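You operate a simulated robot arm through the tools that you are given. There is no shell and no other tool.

Carry out the task below with a simulated two-armed robot. There is one attempt and no reset: what you move stays moved.

TASK
Wipe up the spill on the dining table top with the red napkin and put it back.

The check looks at the end state, three seconds after you hand in, the way a careful person would. Anything else that was tipped, shoved, dropped, spilled or broken makes it a failure. Flat cloth is picked up by pressing the open fingertips on it (5 to 10 N) and closing them slowly along it; thin cloth reads only 2 to 8 mm in the jaws.

THE ROBOT
Two 7-joint arms with two-finger parallel grippers on one trunk, on a base that moves. Base frame: it is fixed to the floor where the robot stands at the start and does not move with it; the origin is under the middle of the robot, x ahead of it, y to its left, z up. Readings come in mm, degrees, newtons and seconds.
The left shoulder is at the start at [60, 143, 851], the right one opposite. With the tool pointing down near the work surface each hand reaches from about 320 to 740 mm from the robot's upright axis, wherever it stands, measured 20 degrees to its own side. Places, roughly: red napkin [-1250, 1750, 750]. Payload 1.57 kg a hand.
The tool frame of a hand sits at the grasp point between the pads (the TCP): z along the fingers, y along the line on which they close. The tips reach 30 mm beyond it. The gripper opens to 110 mm. The fingers are 24 mm wide and 12 mm thick; the gripper's body (48 by 112 mm) begins 78 mm behind the TCP.
Orientation is that of the tool frame in the base frame, as a unit quaternion [w, x, y, z]. With the fingers straight down and closing along the base's y, the tool's x points along the base's -x, its y along +y and its z along -z.

THE INTERFACE
- The arms move only by the tool arm_command. It takes "left_motion", "right_motion" or both (then of equal length, played together; a hand with none holds still); each is a list of rows, each an object (a shift or turn left out is 0, a gripper value left out holds the last) with "rot": the turn, a rotation vector about the tool's x, y, z in degrees, a list of three; "linear": the shift along the tool's x, y, z in mm, a list of three; "jaw": the opening, from 0 (shut) to 1 (fully open). In form: [{"rot": [ax, ay, az], "linear": [x, y, z], "jaw": jaw}, ...]. A call has 1 to 20 rows; each row shifts and turns the commanded pose from where the row before left it, along the tool's axes as they then stand. A row lasts 0.2 s, in which the tool goes at most 50 mm and 8.6 degrees; a call with a longer step from one row to the next is refused whole, and so is a gripper value outside its range. Where a pose cannot be reached the arm comes as near as it can. A force on the tool above 40 N (or 10 N above the force at the start of the call, whichever is more), or a blocked arm, ends the call early, and 0.2 s more pass. The fingers move at their own pace (about 45 mm/s each) and stop on an object; they squeeze with about 20 N. The grip force told is the motor's: it shows also when the fingers shut on nothing. Time passes only in rows, and 0.2 s behind the last, so rows that do not move let the fingers close. The reply holds the time, the measured pose of the TCP, the force on the tool along the base axes, the opening and the grip force, in the units named above and with some noise, with the torque about the TCP (base axes, N m) and any sound that the robot's microphone picked up.
- Cameras (640 x 400 px; columns grow to the right, rows downward): "scene" is now at [62.9, 10.2, 1475.3]; the picture's right is [0.10, -1.00, 0.00], its down [-0.62, -0.06, -0.78] and it looks along [0.78, 0.08, -0.62] (base axes); focal length 266 px, centre (320, 200). "left" rides on the left gripper at [70, -16, -141] in its tool frame; the picture's right is [0.23, 0.97, 0.00], its down [-0.86, 0.20, -0.48] and it looks along [-0.47, 0.11, 0.88] (tool axes); focal length 222 px, centre (320, 200). "right" rides on the right gripper at [70, 16, -141] in its tool frame; the picture's right is [-0.23, 0.97, 0.00], its down [-0.86, -0.20, -0.48] and it looks along [-0.47, -0.11, 0.88] (tool axes); focal length 222 px, centre (320, 200). There is no depth. A picture from a camera that has moved, and an enlarged one, comes with that camera's place and axes in the base frame and with its lens. The place of the scene camera against the robot may be out by one fixed shift of up to 12 mm in any direction.
- camera(camera): a new picture of that camera. It takes no simulated time.
- move_column(by): slides the trunk up (or, below 0, down) by that many mm; the arms and the scene camera ride with it, the base frame stays. It gives what a move gives, with no picture.
- steer(legs): drives the robot by 1 to 6 legs, each [ahead, left, turn to the left] in mm, mm and degrees, along the robot's own axes; the way and the turn of a leg run together, so that a leg with both is an arc; at most 1500 mm and 180 degrees a leg. The arms and the cameras ride along, it lands a little off, and it stops where it bumps. It gives what a move gives.
- pan_tilt(pan, tilt): turns the head with the scene camera to pan (to the left, within 86 degrees either way) and tilt (down, from -29 to 69), counted from straight ahead of the robot. It gives what a move gives.
- inspect(camera, box): a new picture of the part [left, top, right, bottom] of that camera's present view, enlarged. It takes no simulated time.
- sign_off(): hands the job in; it is judged then, once.

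Nothing tells you exact positions but the pictures and the camera data. Unless the task says otherwise, let go and move clear before handing in.

The tools are called after "Call:" as name(argument=value, ...) on one line, values as JSON. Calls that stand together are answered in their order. arm_command: Moves the arms, as the interface text tells. Its arguments: {"type":"object","properties":{"left_motion":{"type":"array","items":{"type":"object","properties":{"rot":{"type":"array","items":{"type":"number"}},"linear":{"type":"array","items":{"type":"number"}},"jaw":{"type":"number"}}}},"right_motion":{"type":"array","items":{"type":"object","properties":{"rot":{"type":"array","items":{"type":"number"}},"linear":{"type":"array","items":{"type":"number"}},"jaw":{"type":"number"}}}}},"required":[]} The other tools are called the same way: move_column (by) moves the trunk up or down; steer (legs) drives the base; pan_tilt (pan, tilt) turns the head that bears the scene camera; camera (camera) takes a picture; inspect (camera, box) takes an enlarged picture of a part of a camera's view; sign_off () hands the job in.

At the start:

```text
time_s: 0.0
left_ee_pos: [440.1, 136.9, 989.0]
left_orientation: [0.0, -0.001, 1.0, 0.0]
left_wrist_force: [-0.4, -0.6, 0.4]
left_torque: [0.03, -0.02, -0.04]
left_opening: 110.1
left_gripper_force: 0.1
right_ee_pos: [481.1, -192.0, 905.9]
right_orientation: [0.0, 0.0, 1.0, 0.0]
right_wrist_force: [0.1, 0.3, 0.4]
right_torque: [0.02, -0.02, -0.02]
right_opening: 110.0
right_gripper_force: 0.0
trunk travel left (down, up): [-450.0, 140.0]
robot x, y, heading: [-2.7, -1.3, -0.1]
head pan, tilt (commanded): [5.6, 38.6]
```

scene: 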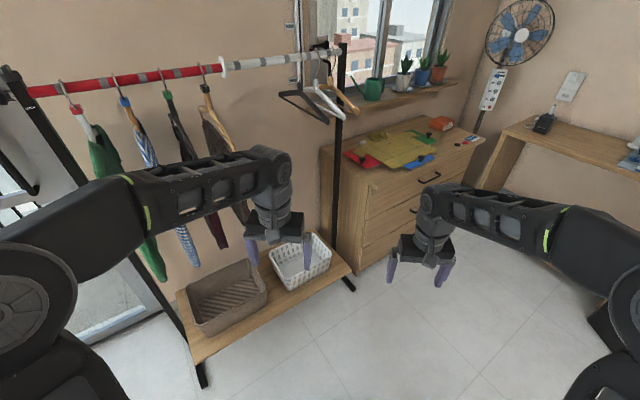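
right: 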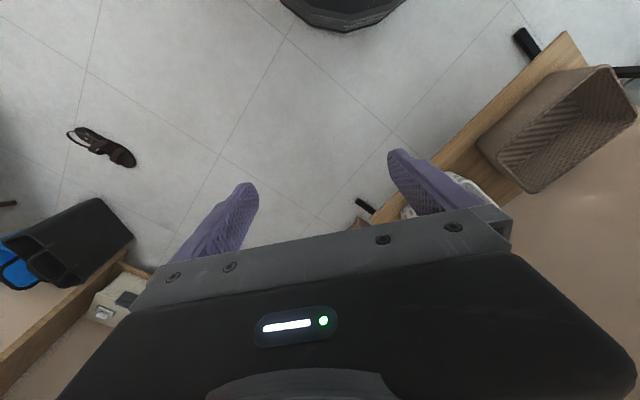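
left: 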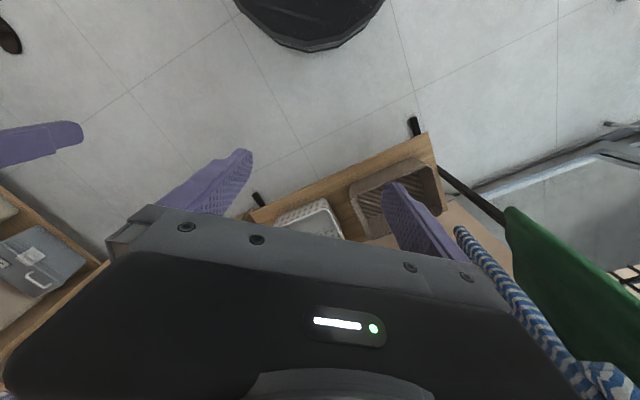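

I see a clothes rack, a dresser and a wall shelf ahead of me. The dining table with the red napkin should be behind and to my left, around [-1250, 1750], so I'll look left first.

Call:
pan_tilt(pan=86, tilt=30)

Call:
camera(camera="scene")

```text
time_s: 1.5
left_ee_pos: [440.2, 136.8, 989.2]
left_orientation: [0.0, 0.0, 1.0, -0.001]
left_wrist_force: [-0.1, 0.6, -0.2]
left_torque: [-0.01, 0.01, -0.03]
left_opening: 110.0
left_gripper_force: 0.1
right_ee_pos: [481.2, -192.4, 906.8]
right_orientation: [-0.001, 0.0, 1.0, 0.0]
right_wrist_force: [0.4, -0.7, -0.3]
right_torque: [0.02, 0.0, 0.02]
right_opening: 109.8
right_gripper_force: 0.1
trunk travel left (down, up): [-450.0, 140.0]
robot x, y, heading: [2.7, -1.9, 0.1]
head pan, tilt (commanded): [85.9, 30.0]
```

```text
taken
camera scene: at [-16.1, 92.1, 1488.7], right [1.0, -0.07, 0.0], down [-0.04, -0.5, -0.87], along [0.06, 0.86, -0.5], focal length 266 px, centre (320, 200)
```

scene: 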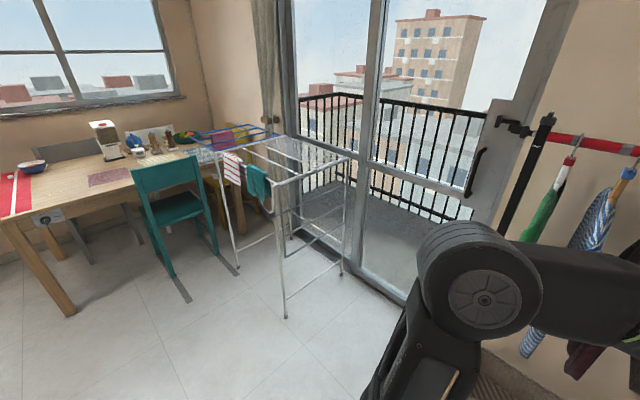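

The dining table stands to the left against the far wall, with a drying rack near its right end and a teal chair at it. I'll enlarge this view and then turn the robot in place for a better look.

Call:
inspect(camera="scene", box=[0, 100, 320, 300])

Call:
steer(legs=[[0, 0, 90]])

Call:
pan_tilt(pan=40, tilt=30)

Call:
camera(camera="scene")

```text
2.00 times, centred on (160, 200) of scene
camera zoom: at [-16.1, 92.1, 1488.7], right [1.0, -0.07, 0.0], down [-0.04, -0.5, -0.87], along [0.06, 0.86, -0.5], focal length 532 px, centre (640, 200)
```

zoom: 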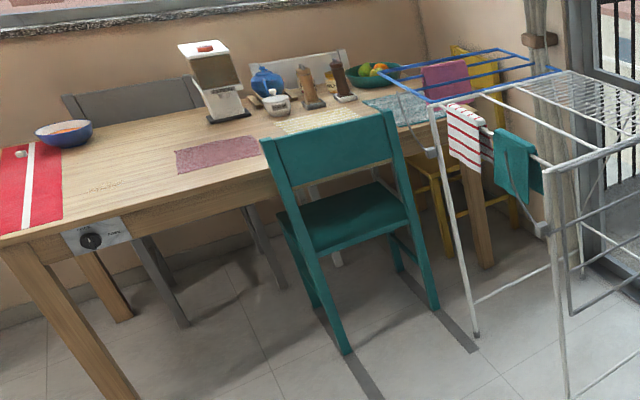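

```text
time_s: 5.7
left_ee_pos: [-132.8, 442.1, 988.6]
left_orientation: [0.0, -0.703, 0.711, 0.0]
left_wrist_force: [0.6, 0.0, 0.1]
left_torque: [-0.01, -0.03, 0.0]
left_opening: 110.1
left_gripper_force: 0.0
right_ee_pos: [195.8, 480.1, 906.6]
right_orientation: [0.0, -0.704, 0.71, 0.001]
right_wrist_force: [0.2, 0.8, -0.8]
right_torque: [-0.03, 0.01, 0.0]
right_opening: 110.1
right_gripper_force: 0.1
trunk travel left (down, up): [-450.0, 140.0]
robot x, y, heading: [4.4, 0.6, 89.5]
head pan, tilt (commanded): [85.9, 30.0]
```

```text
time_s: 6.9
left_ee_pos: [-132.2, 442.4, 988.0]
left_orientation: [0.0, -0.704, 0.71, 0.001]
left_wrist_force: [-0.2, -0.4, 1.0]
left_torque: [0.0, -0.01, 0.01]
left_opening: 109.8
left_gripper_force: 0.0
right_ee_pos: [196.0, 479.4, 905.7]
right_orientation: [0.0, -0.703, 0.711, 0.001]
right_wrist_force: [-0.5, 0.4, -0.3]
right_torque: [-0.01, 0.04, -0.01]
right_opening: 109.7
right_gripper_force: 0.1
trunk travel left (down, up): [-450.0, 140.0]
robot x, y, heading: [1.6, 1.4, 89.5]
head pan, tilt (commanded): [40.0, 30.0]
```

```text
taken
camera scene: at [-50.5, 41.9, 1488.7], right [0.77, 0.64, 0.0], down [0.32, -0.39, -0.87], along [-0.55, 0.67, -0.5], focal length 266 px, centre (320, 200)
```

scene: 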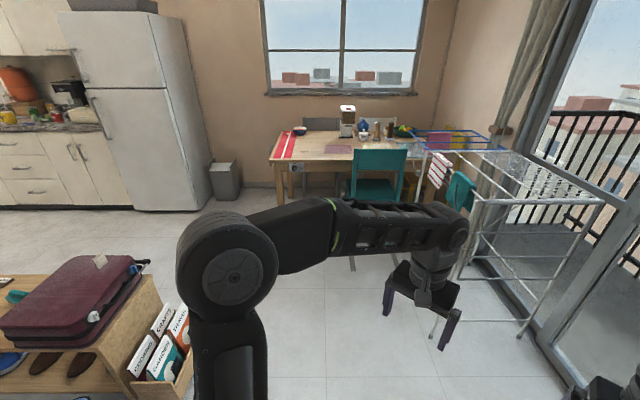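

Call:
inspect(camera="scene", box=[250, 90, 450, 215])

```text
3.20 times, centred on (350, 152) of scene
camera zoom: at [-50.5, 41.9, 1488.7], right [0.77, 0.64, 0.0], down [0.32, -0.39, -0.87], along [-0.55, 0.67, -0.5], focal length 852 px, centre (224, 352)
```

zoom: 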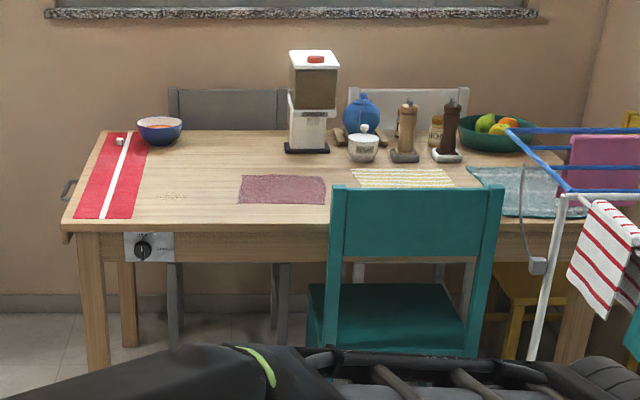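

The mauve-red cloth on the table matches the given napkin position (-1250, 1750), and a faint patch about 300 mm to its left may be the spill. The table is rotated about 40° in the base frame, so I'll raise the trunk to clear the chair back, turn 40° to face the table, and approach part way.

Call:
move_column(by=140)

Call:
steer(legs=[[0, 0, 40], [1000, 0, 0]])

Call:
pan_tilt(pan=0, tilt=40)

Call:
camera(camera="scene")

```text
time_s: 8.5
left_ee_pos: [-130.1, 443.3, 1128.0]
left_orientation: [0.0, -0.703, 0.711, 0.0]
left_wrist_force: [0.0, 0.4, 0.6]
left_torque: [-0.01, 0.02, -0.05]
left_opening: 109.8
left_gripper_force: 0.1
right_ee_pos: [195.3, 478.9, 1047.4]
right_orientation: [0.001, -0.703, 0.711, 0.0]
right_wrist_force: [0.1, 0.3, 0.5]
right_torque: [0.01, 0.0, 0.01]
right_opening: 110.0
right_gripper_force: 0.0
trunk travel left (down, up): [-590.0, 0.0]
robot x, y, heading: [1.6, -0.2, 89.5]
head pan, tilt (commanded): [40.0, 30.0]
```

```text
time_s: 15.7
left_ee_pos: [-1034.9, 1034.6, 1129.1]
left_orientation: [0.0, 0.906, -0.424, 0.0]
left_wrist_force: [-0.3, 0.8, -0.5]
left_torque: [-0.01, -0.02, -0.02]
left_opening: 110.1
left_gripper_force: 0.1
right_ee_pos: [-809.6, 1274.8, 1045.9]
right_orientation: [0.001, 0.906, -0.424, 0.0]
right_wrist_force: [0.3, 0.6, 0.8]
right_torque: [-0.03, 0.01, 0.02]
right_opening: 110.1
right_gripper_force: 0.0
trunk travel left (down, up): [-590.0, 0.0]
robot x, y, heading: [-652.8, 785.3, 129.7]
head pan, tilt (commanded): [40.0, 30.0]
```

```text
time_s: 16.7
left_ee_pos: [-1034.2, 1033.2, 1128.6]
left_orientation: [0.0, 0.905, -0.425, 0.0]
left_wrist_force: [0.1, 0.4, 0.5]
left_torque: [-0.02, -0.02, -0.02]
left_opening: 110.2
left_gripper_force: 0.1
right_ee_pos: [-809.1, 1274.2, 1046.1]
right_orientation: [-0.001, 0.906, -0.424, 0.0]
right_wrist_force: [0.7, 0.8, -0.3]
right_torque: [0.0, 0.01, 0.02]
right_opening: 109.7
right_gripper_force: 0.1
trunk travel left (down, up): [-590.0, 0.0]
robot x, y, heading: [-649.7, 782.0, 129.7]
head pan, tilt (commanded): [0.0, 40.0]
```

```text
taken
camera scene: at [-676.1, 826.8, 1613.3], right [0.77, 0.64, 0.0], down [0.41, -0.49, -0.77], along [-0.49, 0.59, -0.64], focal length 266 px, centre (320, 200)
```

scene: 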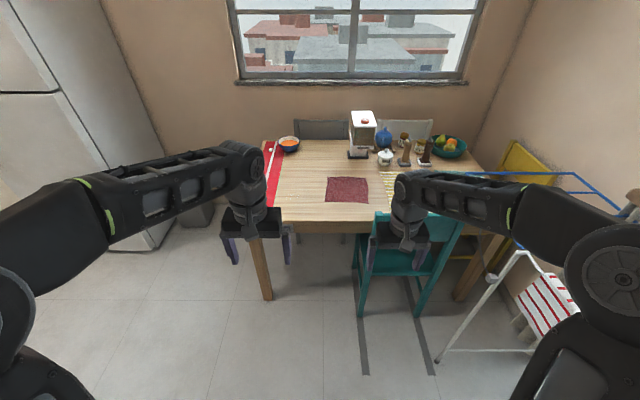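

Call:
inspect(camera="scene", box=[220, 100, 480, 262])

Call:
inspect(camera="scene", box=[255, 165, 375, 240])

```text
2.46 times, centred on (350, 181) of scene
camera zoom: at [-676.1, 826.8, 1613.3], right [0.77, 0.64, 0.0], down [0.41, -0.49, -0.77], along [-0.49, 0.59, -0.64], focal length 655 px, centre (246, 247)
```

zoom: 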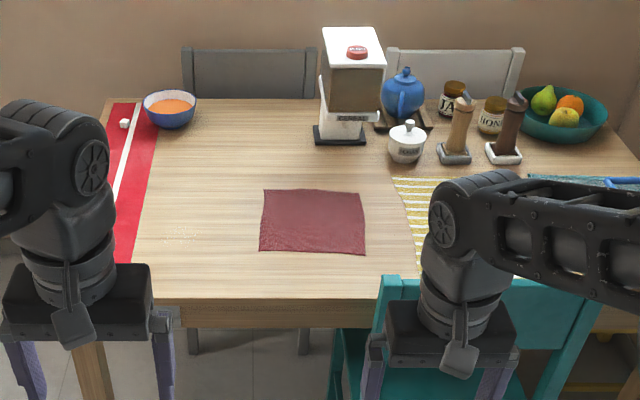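

```text
5.33 times, centred on (315, 202) of scene
camera zoom: at [-676.1, 826.8, 1613.3], right [0.77, 0.64, 0.0], down [0.41, -0.49, -0.77], along [-0.49, 0.59, -0.64], focal length 1419 px, centre (347, 187)
```

zoom: 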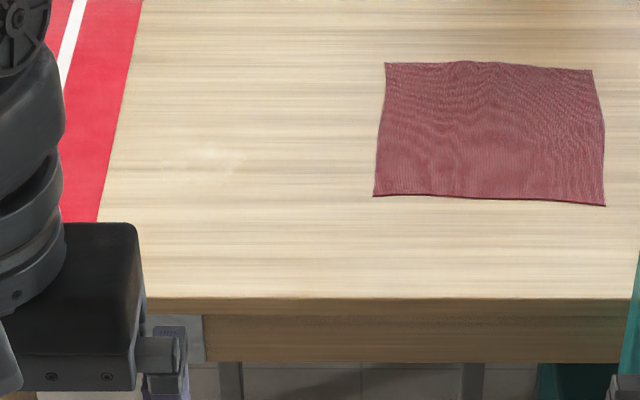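

The red napkin is about 220 × 220 mm, lying flat ahead and slightly right of me. A pale whitish patch to its left, near the striped runner, looks like the spill, so I'll drive closer (600 mm ahead, 80 mm left) and look again.

Call:
steer(legs=[[0, 80, 0], [450, 0, 0]])

Call:
pan_tilt(pan=0, tilt=55)

Call:
camera(camera="scene")

```text
time_s: 20.1
left_ee_pos: [-1384.1, 1331.0, 1128.0]
left_orientation: [0.0, 0.905, -0.425, 0.001]
left_wrist_force: [-0.1, 0.3, -0.6]
left_torque: [-0.01, -0.01, -0.01]
left_opening: 110.0
left_gripper_force: 0.1
right_ee_pos: [-1158.5, 1571.3, 1045.8]
right_orientation: [0.001, 0.905, -0.425, 0.0]
right_wrist_force: [0.2, -0.3, -0.4]
right_torque: [-0.01, 0.01, -0.02]
right_opening: 110.3
right_gripper_force: 0.1
trunk travel left (down, up): [-590.0, 0.0]
robot x, y, heading: [-998.9, 1081.6, 129.7]
head pan, tilt (commanded): [0.0, 40.0]
```

```text
time_s: 20.9
left_ee_pos: [-1383.7, 1330.3, 1129.1]
left_orientation: [0.0, 0.905, -0.425, -0.001]
left_wrist_force: [0.1, -0.9, -0.8]
left_torque: [0.01, -0.03, 0.0]
left_opening: 110.2
left_gripper_force: 0.0
right_ee_pos: [-1157.9, 1571.2, 1046.6]
right_orientation: [-0.001, 0.905, -0.425, 0.0]
right_wrist_force: [0.2, -0.5, -0.5]
right_torque: [0.0, 0.02, 0.0]
right_opening: 110.1
right_gripper_force: 0.0
trunk travel left (down, up): [-590.0, 0.0]
robot x, y, heading: [-998.4, 1076.9, 129.7]
head pan, tilt (commanded): [0.0, 55.0]
```

```text
taken
camera scene: at [-1017.2, 1112.3, 1592.7], right [0.77, 0.64, 0.0], down [0.52, -0.63, -0.57], along [-0.37, 0.44, -0.82], focal length 266 px, centre (320, 200)
```

scene: 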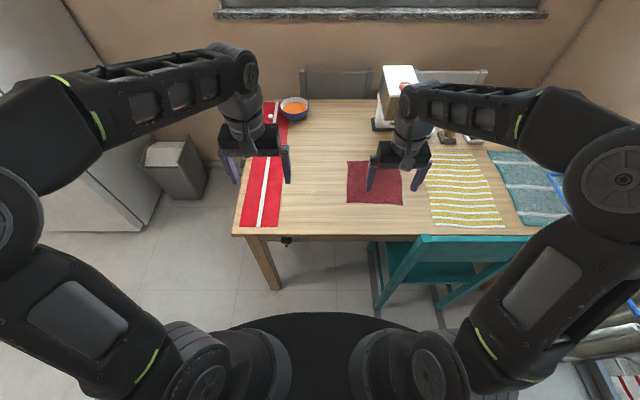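

I'm squarely in front of the table with a clear gap between its left leg and the teal chair. I'll go the last 140 mm so that both the napkin and the spill are within the right hand's reach, then look at both closely.

Call:
steer(legs=[[140, 0, 0]])

Call:
camera(camera="scene")

Call:
inspect(camera="scene", box=[230, 140, 430, 265])

Call:
camera(camera="right")

Call:
camera(camera="left")

```text
time_s: 22.2
left_ee_pos: [-1473.8, 1439.4, 1128.4]
left_orientation: [0.0, 0.905, -0.425, 0.001]
left_wrist_force: [-0.3, 0.5, 0.4]
left_torque: [-0.04, -0.06, 0.01]
left_opening: 110.0
left_gripper_force: 0.1
right_ee_pos: [-1248.8, 1680.5, 1047.0]
right_orientation: [0.0, 0.905, -0.425, 0.001]
right_wrist_force: [-0.7, 0.5, -0.3]
right_torque: [-0.06, -0.02, 0.02]
right_opening: 110.1
right_gripper_force: 0.0
trunk travel left (down, up): [-590.0, 0.0]
robot x, y, heading: [-1085.7, 1186.6, 129.8]
head pan, tilt (commanded): [0.0, 55.0]
```

```text
taken
camera scene: at [-1108.2, 1222.1, 1592.6], right [0.77, 0.64, 0.0], down [0.52, -0.63, -0.57], along [-0.37, 0.44, -0.82], focal length 266 px, centre (320, 200)
```

scene: 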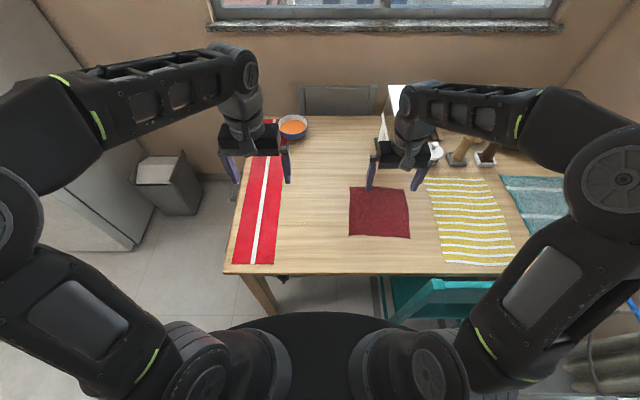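

```text
3.20 times, centred on (330, 202) of scene
camera zoom: at [-1108.2, 1222.1, 1592.6], right [0.77, 0.64, 0.0], down [0.52, -0.63, -0.57], along [-0.37, 0.44, -0.82], focal length 852 px, centre (288, 192)
```

zoom: 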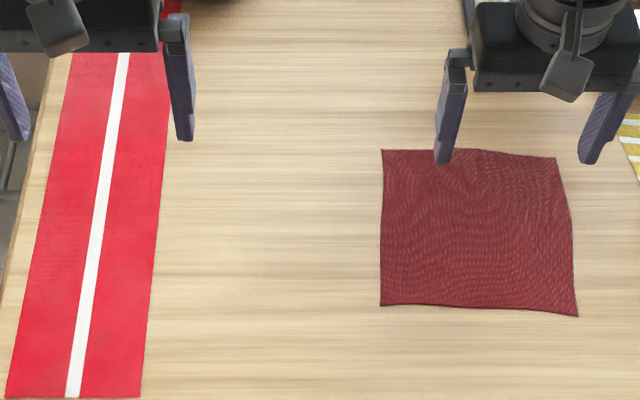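

```text
taken
camera right: at [-1217.8, 1615.6, 1190.3], right [-0.89, -0.45, 0.0], down [-0.39, 0.79, 0.48], along [-0.21, 0.43, -0.88], focal length 222 px, centre (320, 200)
```

right: 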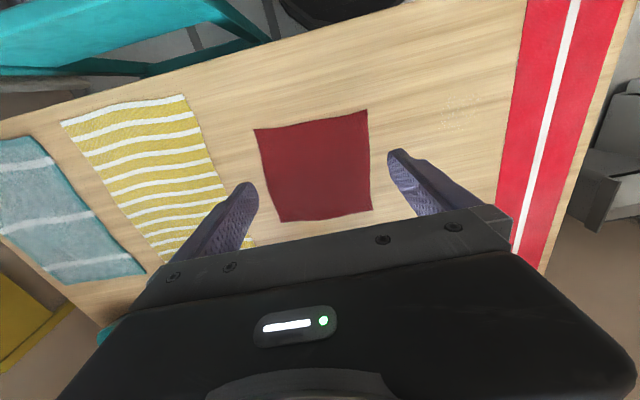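

```text
taken
camera left: at [-1417.5, 1394.4, 1268.8], right [-0.6, -0.8, 0.0], down [-0.7, 0.53, 0.48], along [-0.38, 0.29, -0.88], focal length 222 px, centre (320, 200)
```

left: 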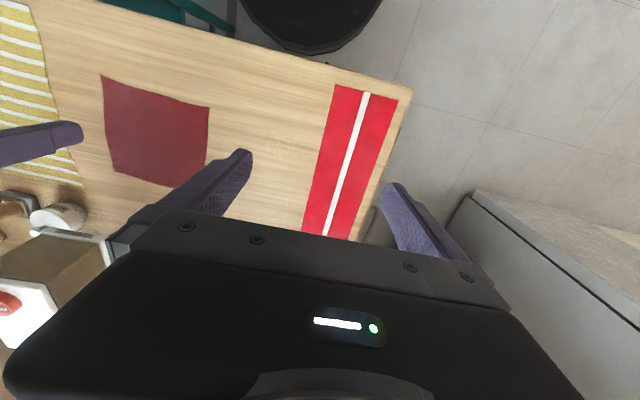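

Call:
inspect(camera="left", box=[220, 90, 340, 165])

Call:
inspect(camera="right", box=[390, 80, 530, 168])

Call:
inspect(camera="scene", box=[270, 190, 350, 240])

```text
5.33 times, centred on (280, 128) of left
camera zoom: at [-1417.5, 1394.4, 1268.8], right [-0.6, -0.8, 0.0], down [-0.7, 0.53, 0.48], along [-0.38, 0.29, -0.88], focal length 1185 px, centre (533, 587)
```

zoom: 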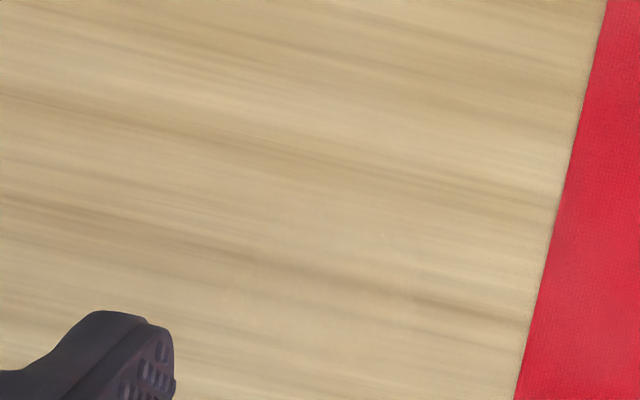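

```text
4.55 times, centred on (460, 124) of right
camera zoom: at [-1217.8, 1615.6, 1190.3], right [-0.89, -0.45, 0.0], down [-0.39, 0.79, 0.48], along [-0.21, 0.43, -0.88], focal length 1010 px, centre (-316, 546)
```

zoom: 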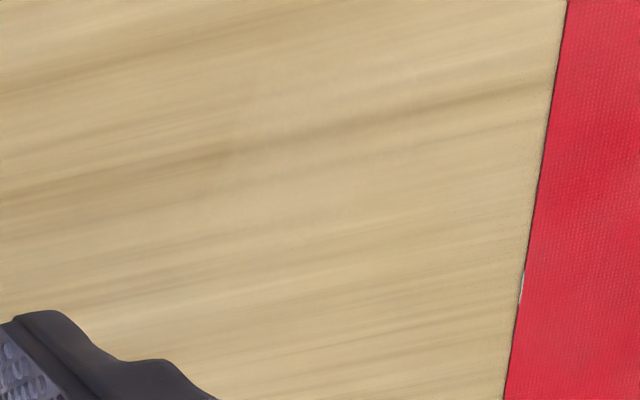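

```text
8.00 times, centred on (310, 215) of scene
camera zoom: at [-1108.2, 1222.1, 1592.6], right [0.77, 0.64, 0.0], down [0.52, -0.63, -0.57], along [-0.37, 0.44, -0.82], focal length 2129 px, centre (400, 80)
```

zoom: 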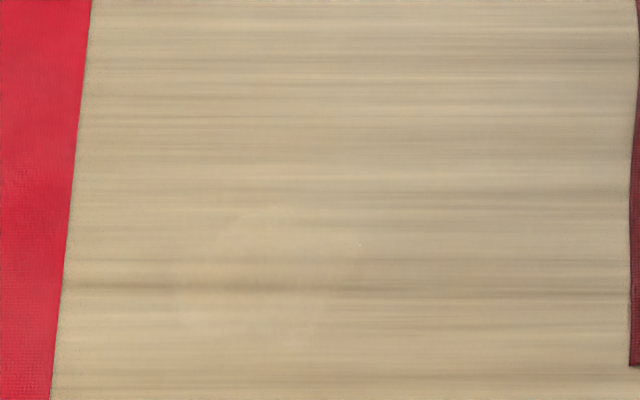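

The spill is a faint pale patch about 80 mm across, around (-1467, 1553), roughly 50 mm right of the runner edge. The napkin's near edge lies almost directly under the right gripper. I'll move the left hand out of the way, then lower the right hand over the middle of that near edge.

Call:
arm_command(left_motion=[{"linear": [6, 20, 0]}, {"linear": [6, 20, 0]}, {"linear": [6, 20, 0]}, {"linear": [6, 20, 0]}, {"linear": [6, 20, 0]}, {"linear": [6, 20, 0]}, {"linear": [6, 20, 0]}, {"linear": [0, 0, 0]}, {"linear": [0, 0, 0]}, {"linear": [0, 0, 0]}], right_motion=[{"linear": [-2, -3, 20], "jaw": 0.42}, {"linear": [-2, -3, 25]}, {"linear": [-2, -3, 25]}, {"linear": [-2, -3, 25]}, {"linear": [-2, -3, 25]}, {"linear": [-1, -3, 25]}, {"linear": [0, 0, 25]}, {"linear": [0, 0, 25]}, {"linear": [0, 0, 20]}, {"linear": [0, 0, 10]}])

Call:
camera(camera="right")

Call:
camera(camera="scene")

Call:
camera(camera="left")

```text
time_s: 24.4
left_ee_pos: [-1554.4, 1316.0, 1128.7]
left_orientation: [0.0, 0.905, -0.425, 0.0]
left_wrist_force: [-0.1, 0.1, 0.7]
left_torque: [-0.01, -0.02, -0.02]
left_opening: 110.1
left_gripper_force: 0.0
right_ee_pos: [-1241.2, 1699.0, 821.6]
right_orientation: [0.0, 0.905, -0.425, 0.0]
right_wrist_force: [-0.5, 0.8, -0.4]
right_torque: [0.02, -0.01, 0.01]
right_opening: 46.0
right_gripper_force: 0.2
trunk travel left (down, up): [-590.0, 0.0]
robot x, y, heading: [-1083.0, 1186.8, 129.6]
head pan, tilt (commanded): [0.0, 55.0]
```

```text
taken
camera right: at [-1210.4, 1634.8, 966.2], right [-0.89, -0.45, 0.0], down [-0.39, 0.79, 0.48], along [-0.21, 0.43, -0.88], focal length 222 px, centre (320, 200)
```

right: 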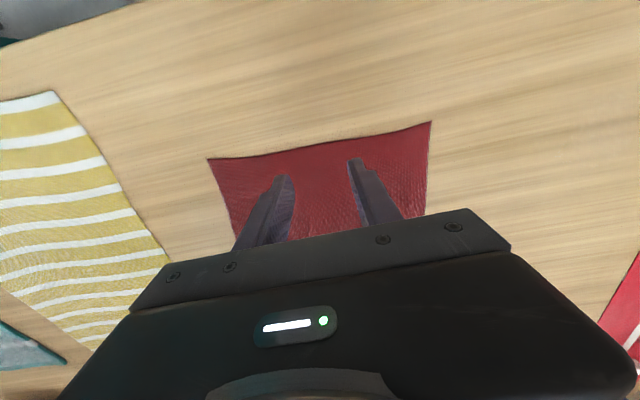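

```text
taken
camera scene: at [-1106.9, 1220.7, 1592.6], right [0.77, 0.64, 0.0], down [0.52, -0.63, -0.57], along [-0.37, 0.44, -0.82], focal length 266 px, centre (320, 200)
```

scene: 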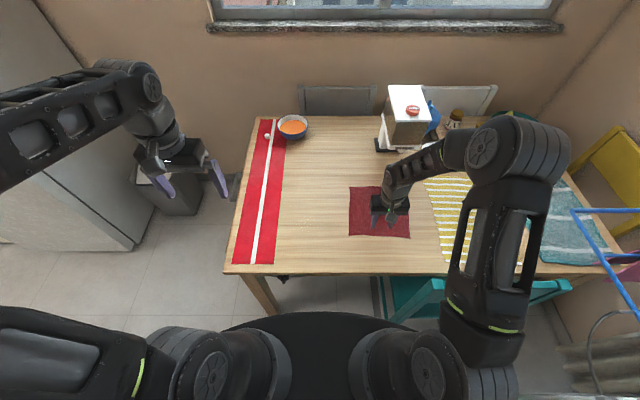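

```text
taken
camera left: at [-1497.8, 1271.4, 1269.3], right [-0.6, -0.8, 0.0], down [-0.7, 0.53, 0.48], along [-0.38, 0.29, -0.88], focal length 222 px, centre (320, 200)
```

left: 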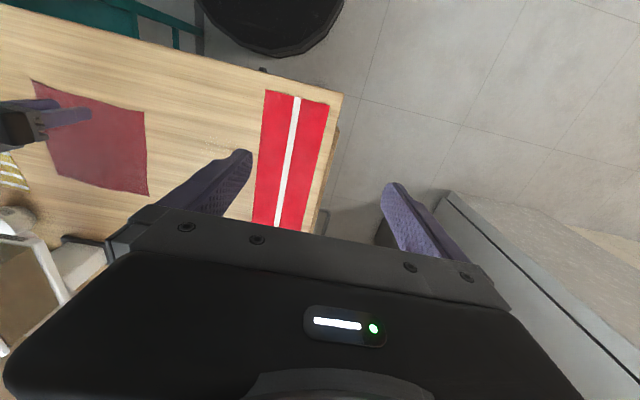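

The right fingers are centred about 20 mm inside the napkin's near edge. I'll come down slowly until the fingertips touch.

Call:
arm_command(right_motion=[{"linear": [0, 0, 10]}, {"linear": [0, 0, 10]}, {"linear": [0, 0, 8]}, {"linear": [0, 0, 5]}, {"linear": [0, 0, 0]}])

```text
time_s: 25.6
left_ee_pos: [-1554.3, 1317.0, 1127.8]
left_orientation: [0.0, 0.905, -0.425, -0.001]
left_wrist_force: [0.0, 0.1, 0.5]
left_torque: [-0.02, -0.02, -0.01]
left_opening: 110.1
left_gripper_force: 0.0
right_ee_pos: [-1240.9, 1698.5, 790.2]
right_orientation: [0.001, 0.905, -0.425, 0.0]
right_wrist_force: [-0.4, -0.5, -0.6]
right_torque: [0.01, 0.04, 0.0]
right_opening: 46.1
right_gripper_force: 0.0
trunk travel left (down, up): [-590.0, 0.0]
robot x, y, heading: [-1084.8, 1186.9, 129.8]
head pan, tilt (commanded): [0.0, 55.0]
```

Call:
arm_command(right_motion=[{"linear": [0, 0, 3]}, {"linear": [0, 0, 2]}, {"linear": [0, 0, 2]}, {"linear": [0, 0, 0]}])

```text
time_s: 26.6
left_ee_pos: [-1554.8, 1317.0, 1127.4]
left_orientation: [0.001, 0.905, -0.425, 0.001]
left_wrist_force: [-0.6, -0.7, 0.2]
left_torque: [-0.01, 0.0, 0.0]
left_opening: 109.8
left_gripper_force: 0.1
right_ee_pos: [-1241.1, 1697.9, 782.5]
right_orientation: [-0.001, 0.905, -0.425, 0.001]
right_wrist_force: [0.3, -0.8, -0.1]
right_torque: [-0.01, 0.0, -0.01]
right_opening: 46.4
right_gripper_force: 0.0
trunk travel left (down, up): [-590.0, 0.0]
robot x, y, heading: [-1087.6, 1183.6, 129.7]
head pan, tilt (commanded): [0.0, 55.0]
```

Call:
arm_command(right_motion=[{"linear": [0, 0, 2]}, {"linear": [0, 0, 0]}])

Call:
camera(camera="right")

```text
time_s: 27.2
left_ee_pos: [-1553.3, 1315.0, 1129.8]
left_orientation: [0.0, 0.905, -0.425, 0.0]
left_wrist_force: [-0.1, -0.2, 0.6]
left_torque: [-0.02, -0.02, -0.03]
left_opening: 110.0
left_gripper_force: 0.0
right_ee_pos: [-1240.6, 1698.8, 780.8]
right_orientation: [-0.001, 0.905, -0.426, -0.001]
right_wrist_force: [1.4, 0.3, 15.7]
right_torque: [-0.12, -0.03, -0.02]
right_opening: 46.2
right_gripper_force: 0.0
trunk travel left (down, up): [-590.0, 0.0]
robot x, y, heading: [-1084.5, 1188.3, 129.9]
head pan, tilt (commanded): [0.0, 55.0]
```

```text
taken
camera right: at [-1210.0, 1634.0, 925.1], right [-0.89, -0.45, 0.0], down [-0.39, 0.78, 0.48], along [-0.21, 0.43, -0.88], focal length 222 px, centre (320, 200)
```

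right: 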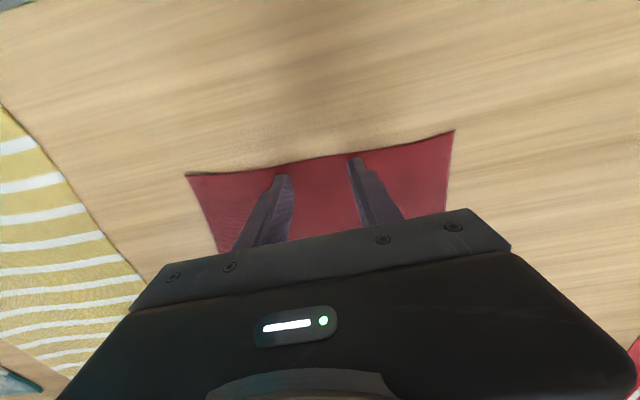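

The fingertips touched the cloth at TCP z ≈ 781 mm with about 16 N, a bit hard and close to the cloth's edge. I'll lift off, shift 8 mm further in, and settle at a lighter press.

Call:
arm_command(right_motion=[{"linear": [0, 0, -5]}, {"linear": [-4, 0, 0]}, {"linear": [-4, 0, 0]}, {"linear": [0, 0, 2]}, {"linear": [0, 0, 2]}, {"linear": [0, 0, 0]}])

```text
time_s: 28.6
left_ee_pos: [-1554.1, 1317.6, 1129.0]
left_orientation: [0.0, 0.905, -0.425, 0.0]
left_wrist_force: [-0.7, 1.1, 0.3]
left_torque: [0.0, 0.03, 0.03]
left_opening: 110.1
left_gripper_force: 0.1
right_ee_pos: [-1245.7, 1704.4, 781.3]
right_orientation: [0.0, 0.905, -0.426, 0.0]
right_wrist_force: [1.0, -0.5, 7.8]
right_torque: [-0.11, -0.07, -0.01]
right_opening: 46.6
right_gripper_force: 0.0
trunk travel left (down, up): [-590.0, 0.0]
robot x, y, heading: [-1085.8, 1189.2, 129.6]
head pan, tilt (commanded): [0.0, 55.0]
```

The press is now about 8 N, within the recommended range. I'll close the fingers slowly to gather the cloth.

Call:
arm_command(right_motion=[{"jaw": 0.4}, {"jaw": 0.38}, {"jaw": 0.36}, {"jaw": 0.34}, {"jaw": 0.32}, {"jaw": 0.3}, {"jaw": 0.28}, {"jaw": 0.26}, {"jaw": 0.24}, {"jaw": 0.22}, {"jaw": 0.2}, {"jaw": 0.18}, {"jaw": 0.16}, {"jaw": 0.14}, {"jaw": 0.12}, {"jaw": 0.1}, {"jaw": 0.08}, {"jaw": 0.06}, {"jaw": 0.03}, {"jaw": 0.0}])

Call:
camera(camera="right")

```text
time_s: 32.8
left_ee_pos: [-1554.4, 1315.1, 1129.4]
left_orientation: [0.0, 0.905, -0.425, 0.0]
left_wrist_force: [0.5, 0.3, -0.1]
left_torque: [-0.04, -0.01, -0.03]
left_opening: 110.1
left_gripper_force: 0.1
right_ee_pos: [-1245.2, 1704.7, 781.6]
right_orientation: [0.0, 0.905, -0.425, 0.0]
right_wrist_force: [1.1, 2.2, 14.4]
right_torque: [-0.02, -0.09, 0.04]
right_opening: 2.3
right_gripper_force: 19.0
trunk travel left (down, up): [-590.0, 0.0]
robot x, y, heading: [-1087.5, 1185.1, 129.7]
head pan, tilt (commanded): [0.0, 55.0]
```

```text
taken
camera right: at [-1214.6, 1640.2, 925.2], right [-0.89, -0.45, 0.0], down [-0.39, 0.79, 0.48], along [-0.21, 0.43, -0.88], focal length 222 px, centre (320, 200)
```

right: 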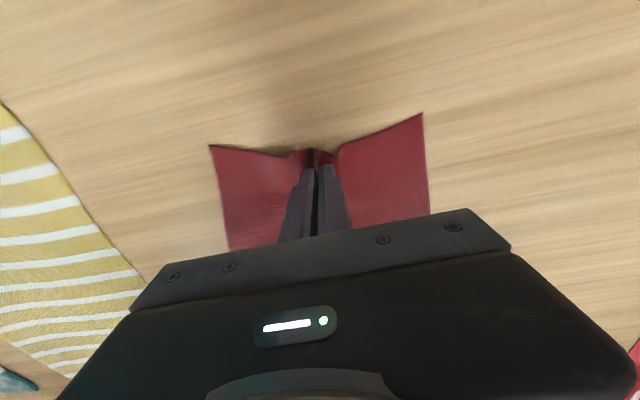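

The napkin is gripped: 2.3 mm in the jaws at 19 N. I'll lift it slowly and check that it stays held.

Call:
arm_command(right_motion=[{"linear": [0, 0, -5]}, {"linear": [0, 0, -10]}, {"linear": [0, 0, -15]}, {"linear": [0, 0, -15]}, {"linear": [0, 0, -15]}, {"linear": [0, 0, -15]}, {"linear": [0, 0, -15]}, {"linear": [0, 0, -15]}, {"linear": [0, 0, -15]}, {"linear": [0, 0, -15]}, {"linear": [0, 0, -15]}, {"linear": [0, 0, -20]}, {"linear": [0, 0, -20]}, {"linear": [0, 0, -20]}, {"linear": [0, 0, -20]}, {"linear": [0, 0, -20]}, {"linear": [0, 0, 0]}])

Call:
camera(camera="scene")

Call:
camera(camera="right")

Call:
camera(camera="left")

```text
time_s: 36.4
left_ee_pos: [-1554.1, 1316.7, 1129.5]
left_orientation: [0.0, 0.905, -0.424, 0.0]
left_wrist_force: [-0.2, 0.7, 0.4]
left_torque: [0.02, -0.03, -0.01]
left_opening: 109.9
left_gripper_force: 0.1
right_ee_pos: [-1246.7, 1703.5, 1030.1]
right_orientation: [0.0, 0.905, -0.426, 0.0]
right_wrist_force: [0.4, -0.2, -1.3]
right_torque: [-0.02, -0.03, 0.01]
right_opening: 2.2
right_gripper_force: 20.1
trunk travel left (down, up): [-590.0, 0.0]
robot x, y, heading: [-1087.2, 1186.5, 129.8]
head pan, tilt (commanded): [0.0, 55.0]
```

```text
taken
camera scene: at [-1107.1, 1220.7, 1592.6], right [0.77, 0.64, 0.0], down [0.52, -0.63, -0.57], along [-0.37, 0.44, -0.82], focal length 266 px, centre (320, 200)
```

scene: 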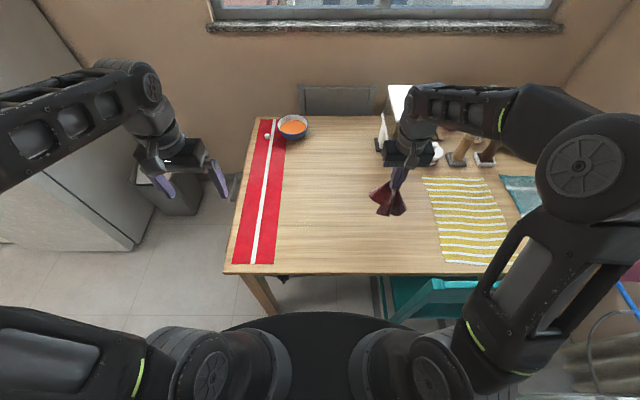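

```text
taken
camera right: at [-1215.2, 1640.4, 1175.0], right [-0.89, -0.45, 0.0], down [-0.39, 0.79, 0.48], along [-0.21, 0.43, -0.88], focal length 222 px, centre (320, 200)
```

right: 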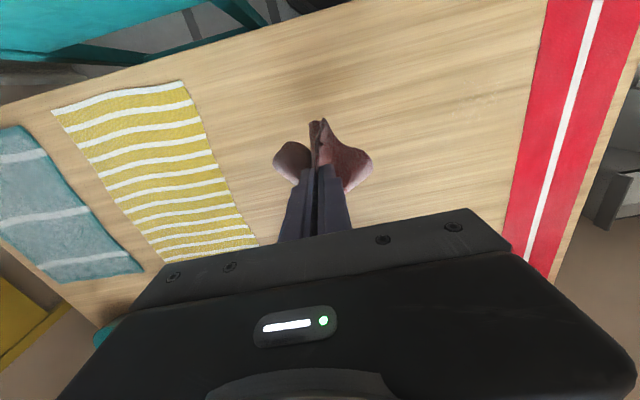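

```text
taken
camera left: at [-1497.9, 1271.4, 1269.2], right [-0.6, -0.8, 0.0], down [-0.7, 0.53, 0.48], along [-0.38, 0.29, -0.88], focal length 222 px, centre (320, 200)
```

left: 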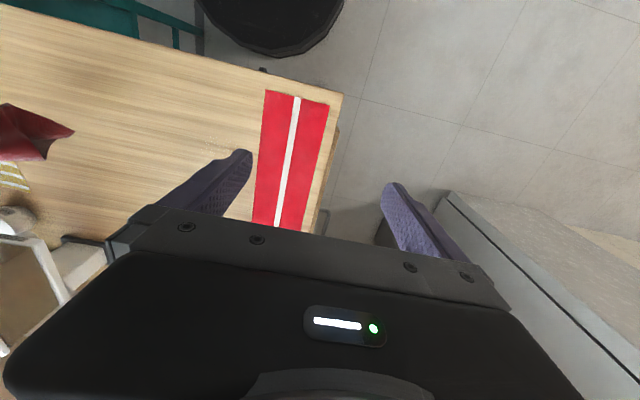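

The napkin is hanging securely. Before I wipe, I'll take one closer look at the spill to fix its position.

Call:
inspect(camera="right", box=[340, 40, 540, 165])

Call:
inspect(camera="scene", box=[220, 150, 380, 250])

Call:
inspect(camera="left", box=[130, 90, 290, 190])

```text
3.20 times, centred on (440, 102) of right
camera zoom: at [-1215.2, 1640.4, 1175.0], right [-0.89, -0.45, 0.0], down [-0.39, 0.79, 0.48], along [-0.21, 0.43, -0.88], focal length 711 px, centre (-64, 512)
```

zoom: 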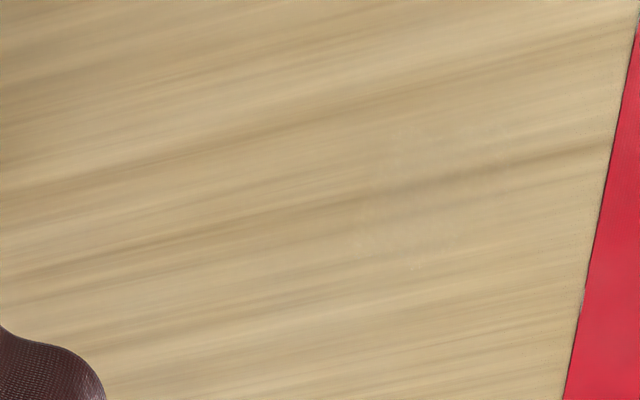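

```text
4.00 times, centred on (300, 200) of scene
camera zoom: at [-1107.1, 1220.7, 1592.6], right [0.77, 0.64, 0.0], down [0.52, -0.63, -0.57], along [-0.37, 0.44, -0.82], focal length 1065 px, centre (400, 200)
```

zoom: 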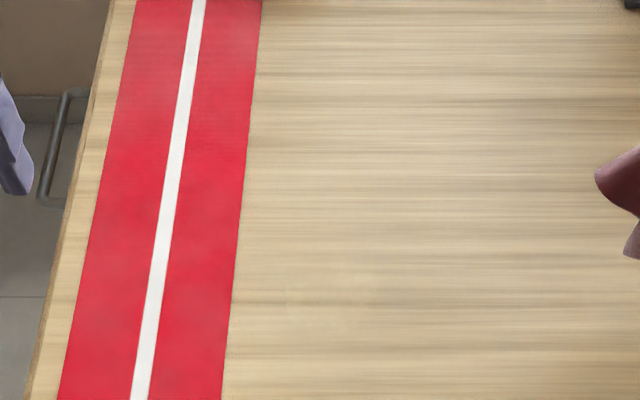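

```text
4.00 times, centred on (210, 140) of left
camera zoom: at [-1497.9, 1271.4, 1269.2], right [-0.6, -0.8, 0.0], down [-0.7, 0.53, 0.48], along [-0.38, 0.29, -0.88], focal length 888 px, centre (760, 440)
```

zoom: 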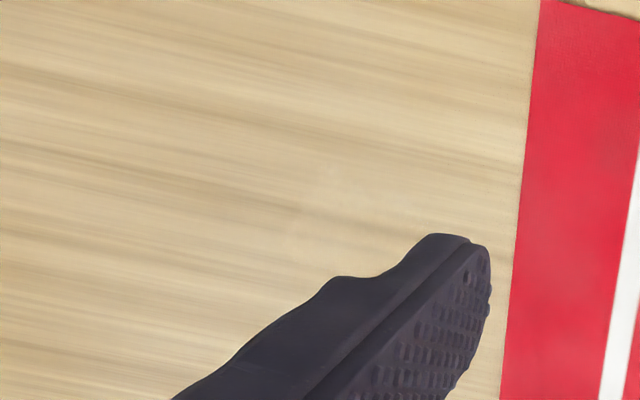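

The spill measures about 70–80 mm across, roughly 264 mm left and 30 mm ahead of the hand, and the runner edge is about 90 mm left of its centre. I'll carry the napkin over there in the air.

Call:
arm_command(right_motion=[{"linear": [-6, 15, 0]}, {"linear": [-12, 22, 0]}, {"linear": [-12, 22, 0]}, {"linear": [-12, 22, 0]}, {"linear": [-12, 22, 0]}, {"linear": [-12, 22, 0]}, {"linear": [-12, 22, 0]}, {"linear": [-12, 22, 0]}, {"linear": [-12, 22, 0]}, {"linear": [-12, 22, 0]}, {"linear": [-12, 22, 0]}, {"linear": [-10, 18, 0]}, {"linear": [-4, 8, 0]}, {"linear": [0, 0, 0]}, {"linear": [0, 0, 0]}])

Call:
camera(camera="scene")

Call:
camera(camera="right")

Call:
camera(camera="left")

```text
time_s: 39.6
left_ee_pos: [-1554.9, 1316.9, 1128.9]
left_orientation: [0.0, 0.905, -0.425, 0.0]
left_wrist_force: [-0.2, -0.5, 1.1]
left_torque: [0.01, -0.03, 0.0]
left_opening: 110.1
left_gripper_force: 0.1
right_ee_pos: [-1506.3, 1652.3, 1030.3]
right_orientation: [0.0, 0.905, -0.425, -0.001]
right_wrist_force: [-0.6, 0.2, 0.2]
right_torque: [0.0, -0.01, 0.05]
right_opening: 2.1
right_gripper_force: 20.3
right hand out of reach, approached as far as the arm can: row 12, 13
trunk travel left (down, up): [-590.0, 0.0]
robot x, y, heading: [-1085.9, 1184.2, 129.9]
head pan, tilt (commanded): [0.0, 55.0]
```

```text
taken
camera scene: at [-1107.2, 1220.4, 1592.6], right [0.77, 0.64, 0.0], down [0.52, -0.63, -0.57], along [-0.37, 0.44, -0.82], focal length 266 px, centre (320, 200)
```

scene: 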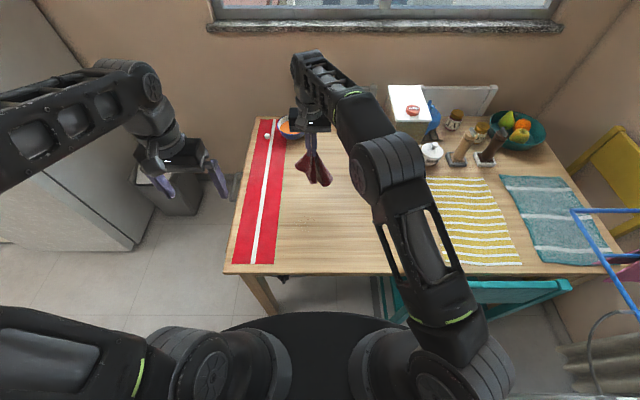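

```text
taken
camera right: at [-1476.3, 1587.6, 1174.3], right [-0.89, -0.45, 0.0], down [-0.39, 0.79, 0.48], along [-0.22, 0.43, -0.88], focal length 222 px, centre (320, 200)
```

right: 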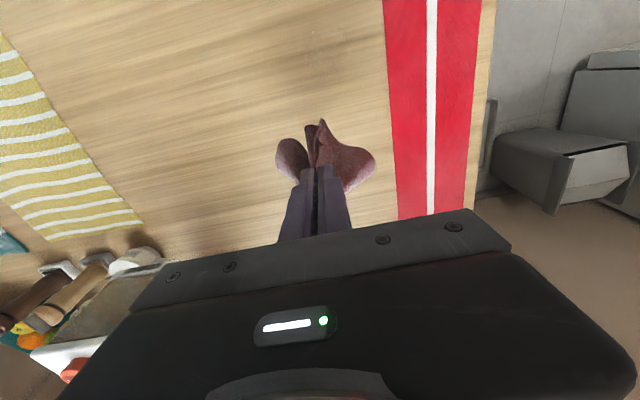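

```text
taken
camera left: at [-1498.0, 1271.1, 1269.2], right [-0.6, -0.8, 0.0], down [-0.7, 0.53, 0.48], along [-0.38, 0.29, -0.88], focal length 222 px, centre (320, 200)
```

left: 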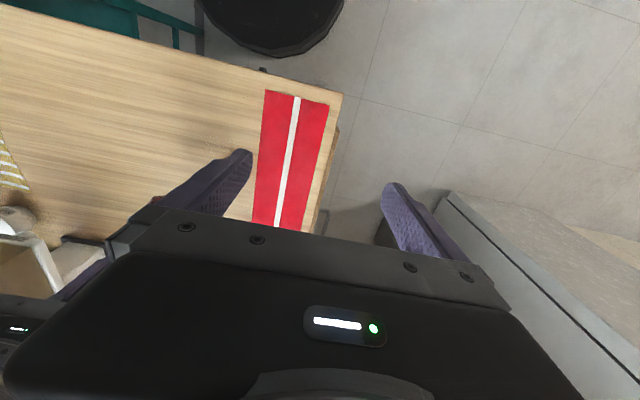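

The arm hit its reach limit slightly short, so the spill is now about 97 mm toward me and 32 mm left of the hand. I'll lower while drawing back, so the cloth lays out in front, and check where the hand lands.

Call:
arm_command(right_motion=[{"linear": [10, 0, 20]}, {"linear": [10, 0, 20]}, {"linear": [10, 0, 20]}, {"linear": [0, 0, 0]}])

```text
time_s: 40.6
left_ee_pos: [-1555.0, 1314.7, 1129.1]
left_orientation: [0.0, 0.905, -0.425, 0.0]
left_wrist_force: [1.0, -0.6, -0.6]
left_torque: [0.01, -0.02, -0.04]
left_opening: 109.9
left_gripper_force: 0.1
right_ee_pos: [-1488.2, 1628.6, 970.2]
right_orientation: [0.0, 0.905, -0.425, 0.0]
right_wrist_force: [0.6, 0.1, -0.2]
right_torque: [0.01, 0.02, 0.01]
right_opening: 1.8
right_gripper_force: 19.3
trunk travel left (down, up): [-590.0, 0.0]
robot x, y, heading: [-1085.8, 1186.4, 129.8]
head pan, tilt (commanded): [0.0, 55.0]
```

The hand tracks from its measured pose. I'll continue down toward the table, just beyond the spill's far side.

Call:
arm_command(right_motion=[{"linear": [3, 4.5, 25]}, {"linear": [3, 4.5, 25]}, {"linear": [3, 4.5, 25]}, {"linear": [3, 4.5, 25]}, {"linear": [3, 4.5, 25]}, {"linear": [3, 4.5, 25]}, {"linear": [2, 5, 20]}, {"linear": [0, 0, 0]}])

Call:
camera(camera="right")

Call:
camera(camera="scene")

Call:
camera(camera="left")

```text
time_s: 42.4
left_ee_pos: [-1555.0, 1317.3, 1129.3]
left_orientation: [0.0, 0.905, -0.425, 0.0]
left_wrist_force: [-0.1, 0.0, 0.1]
left_torque: [0.03, -0.06, 0.01]
left_opening: 110.0
left_gripper_force: 0.0
right_ee_pos: [-1499.4, 1592.1, 799.2]
right_orientation: [0.0, 0.905, -0.425, 0.0]
right_wrist_force: [0.6, 0.2, 0.7]
right_torque: [0.01, 0.01, 0.01]
right_opening: 2.1
right_gripper_force: 20.2
trunk travel left (down, up): [-590.0, 0.0]
robot x, y, heading: [-1089.0, 1186.5, 129.3]
head pan, tilt (commanded): [0.0, 55.0]
```

```text
taken
camera right: at [-1468.7, 1527.9, 944.2], right [-0.89, -0.45, 0.0], down [-0.39, 0.79, 0.48], along [-0.21, 0.43, -0.88], focal length 222 px, centre (320, 200)
```

right: 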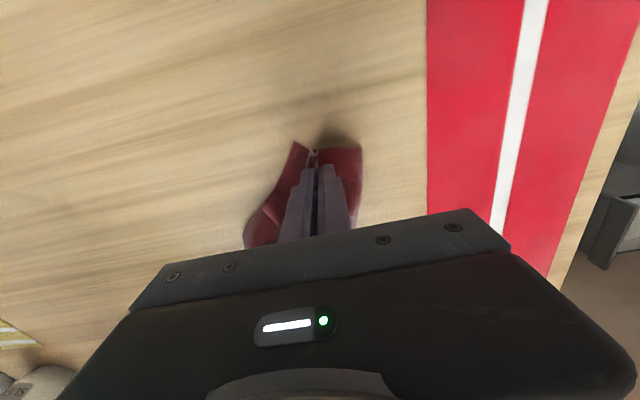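

```text
taken
camera scene: at [-1106.9, 1220.4, 1592.6], right [0.77, 0.64, 0.0], down [0.52, -0.63, -0.57], along [-0.37, 0.44, -0.82], focal length 266 px, centre (320, 200)
```

scene: 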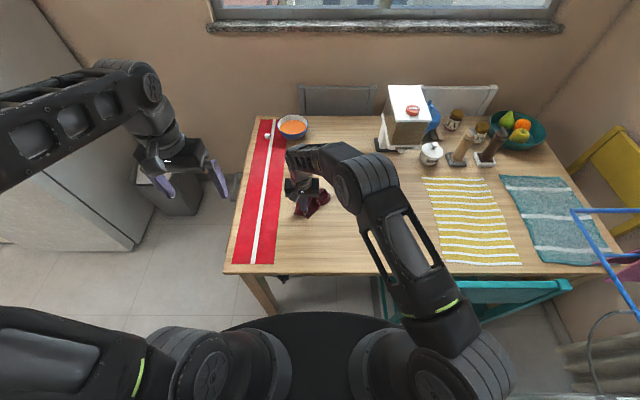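

```text
taken
camera left: at [-1497.7, 1271.2, 1269.3], right [-0.6, -0.8, 0.0], down [-0.7, 0.53, 0.48], along [-0.38, 0.29, -0.88], focal length 222 px, centre (320, 200)
```

left: 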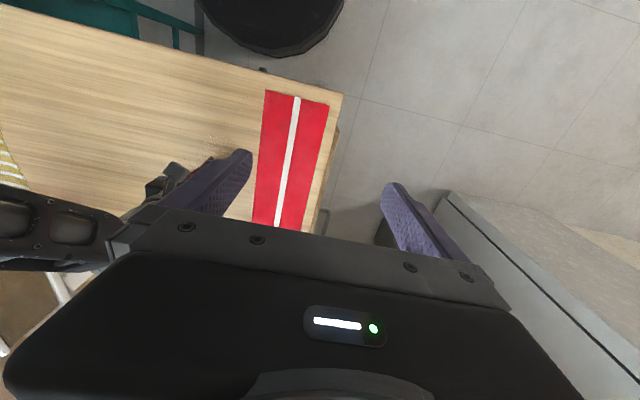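

The hand is now just beyond the spill with the napkin bunched under the fingertips. I'll press down gently until I feel contact.

Call:
arm_command(right_motion=[{"linear": [0, 0, 4]}, {"linear": [0, 0, 4]}, {"linear": [0, 0, 3]}, {"linear": [0, 0, 0]}])

```text
time_s: 43.4
left_ee_pos: [-1554.2, 1316.1, 1130.1]
left_orientation: [0.0, 0.905, -0.425, 0.0]
left_wrist_force: [0.3, 0.3, 0.5]
left_torque: [0.04, 0.03, 0.02]
left_opening: 110.5
left_gripper_force: 0.1
right_ee_pos: [-1499.7, 1593.0, 789.2]
right_orientation: [0.001, 0.905, -0.425, 0.0]
right_wrist_force: [-0.2, -0.4, 0.3]
right_torque: [0.01, 0.02, -0.01]
right_opening: 2.2
right_gripper_force: 20.1
trunk travel left (down, up): [-590.0, 0.0]
robot x, y, heading: [-1084.8, 1183.1, 129.6]
head pan, tilt (commanded): [0.0, 55.0]
```

Call:
arm_command(right_motion=[{"linear": [0, 0, 2]}, {"linear": [0, 0, 2]}, {"linear": [0, 0, 2]}, {"linear": [0, 0, 0]}])

```text
time_s: 44.4
left_ee_pos: [-1553.7, 1316.6, 1128.4]
left_orientation: [0.0, 0.905, -0.425, 0.0]
left_wrist_force: [0.3, 0.4, -0.4]
left_torque: [0.0, 0.0, -0.01]
left_opening: 110.0
left_gripper_force: 0.1
right_ee_pos: [-1498.2, 1592.3, 783.6]
right_orientation: [-0.001, 0.905, -0.425, 0.0]
right_wrist_force: [-0.4, 0.0, 2.7]
right_torque: [0.02, -0.04, 0.01]
right_opening: 1.8
right_gripper_force: 20.2
trunk travel left (down, up): [-590.0, 0.0]
robot x, y, heading: [-1087.5, 1188.5, 129.9]
head pan, tilt (commanded): [0.0, 55.0]
```

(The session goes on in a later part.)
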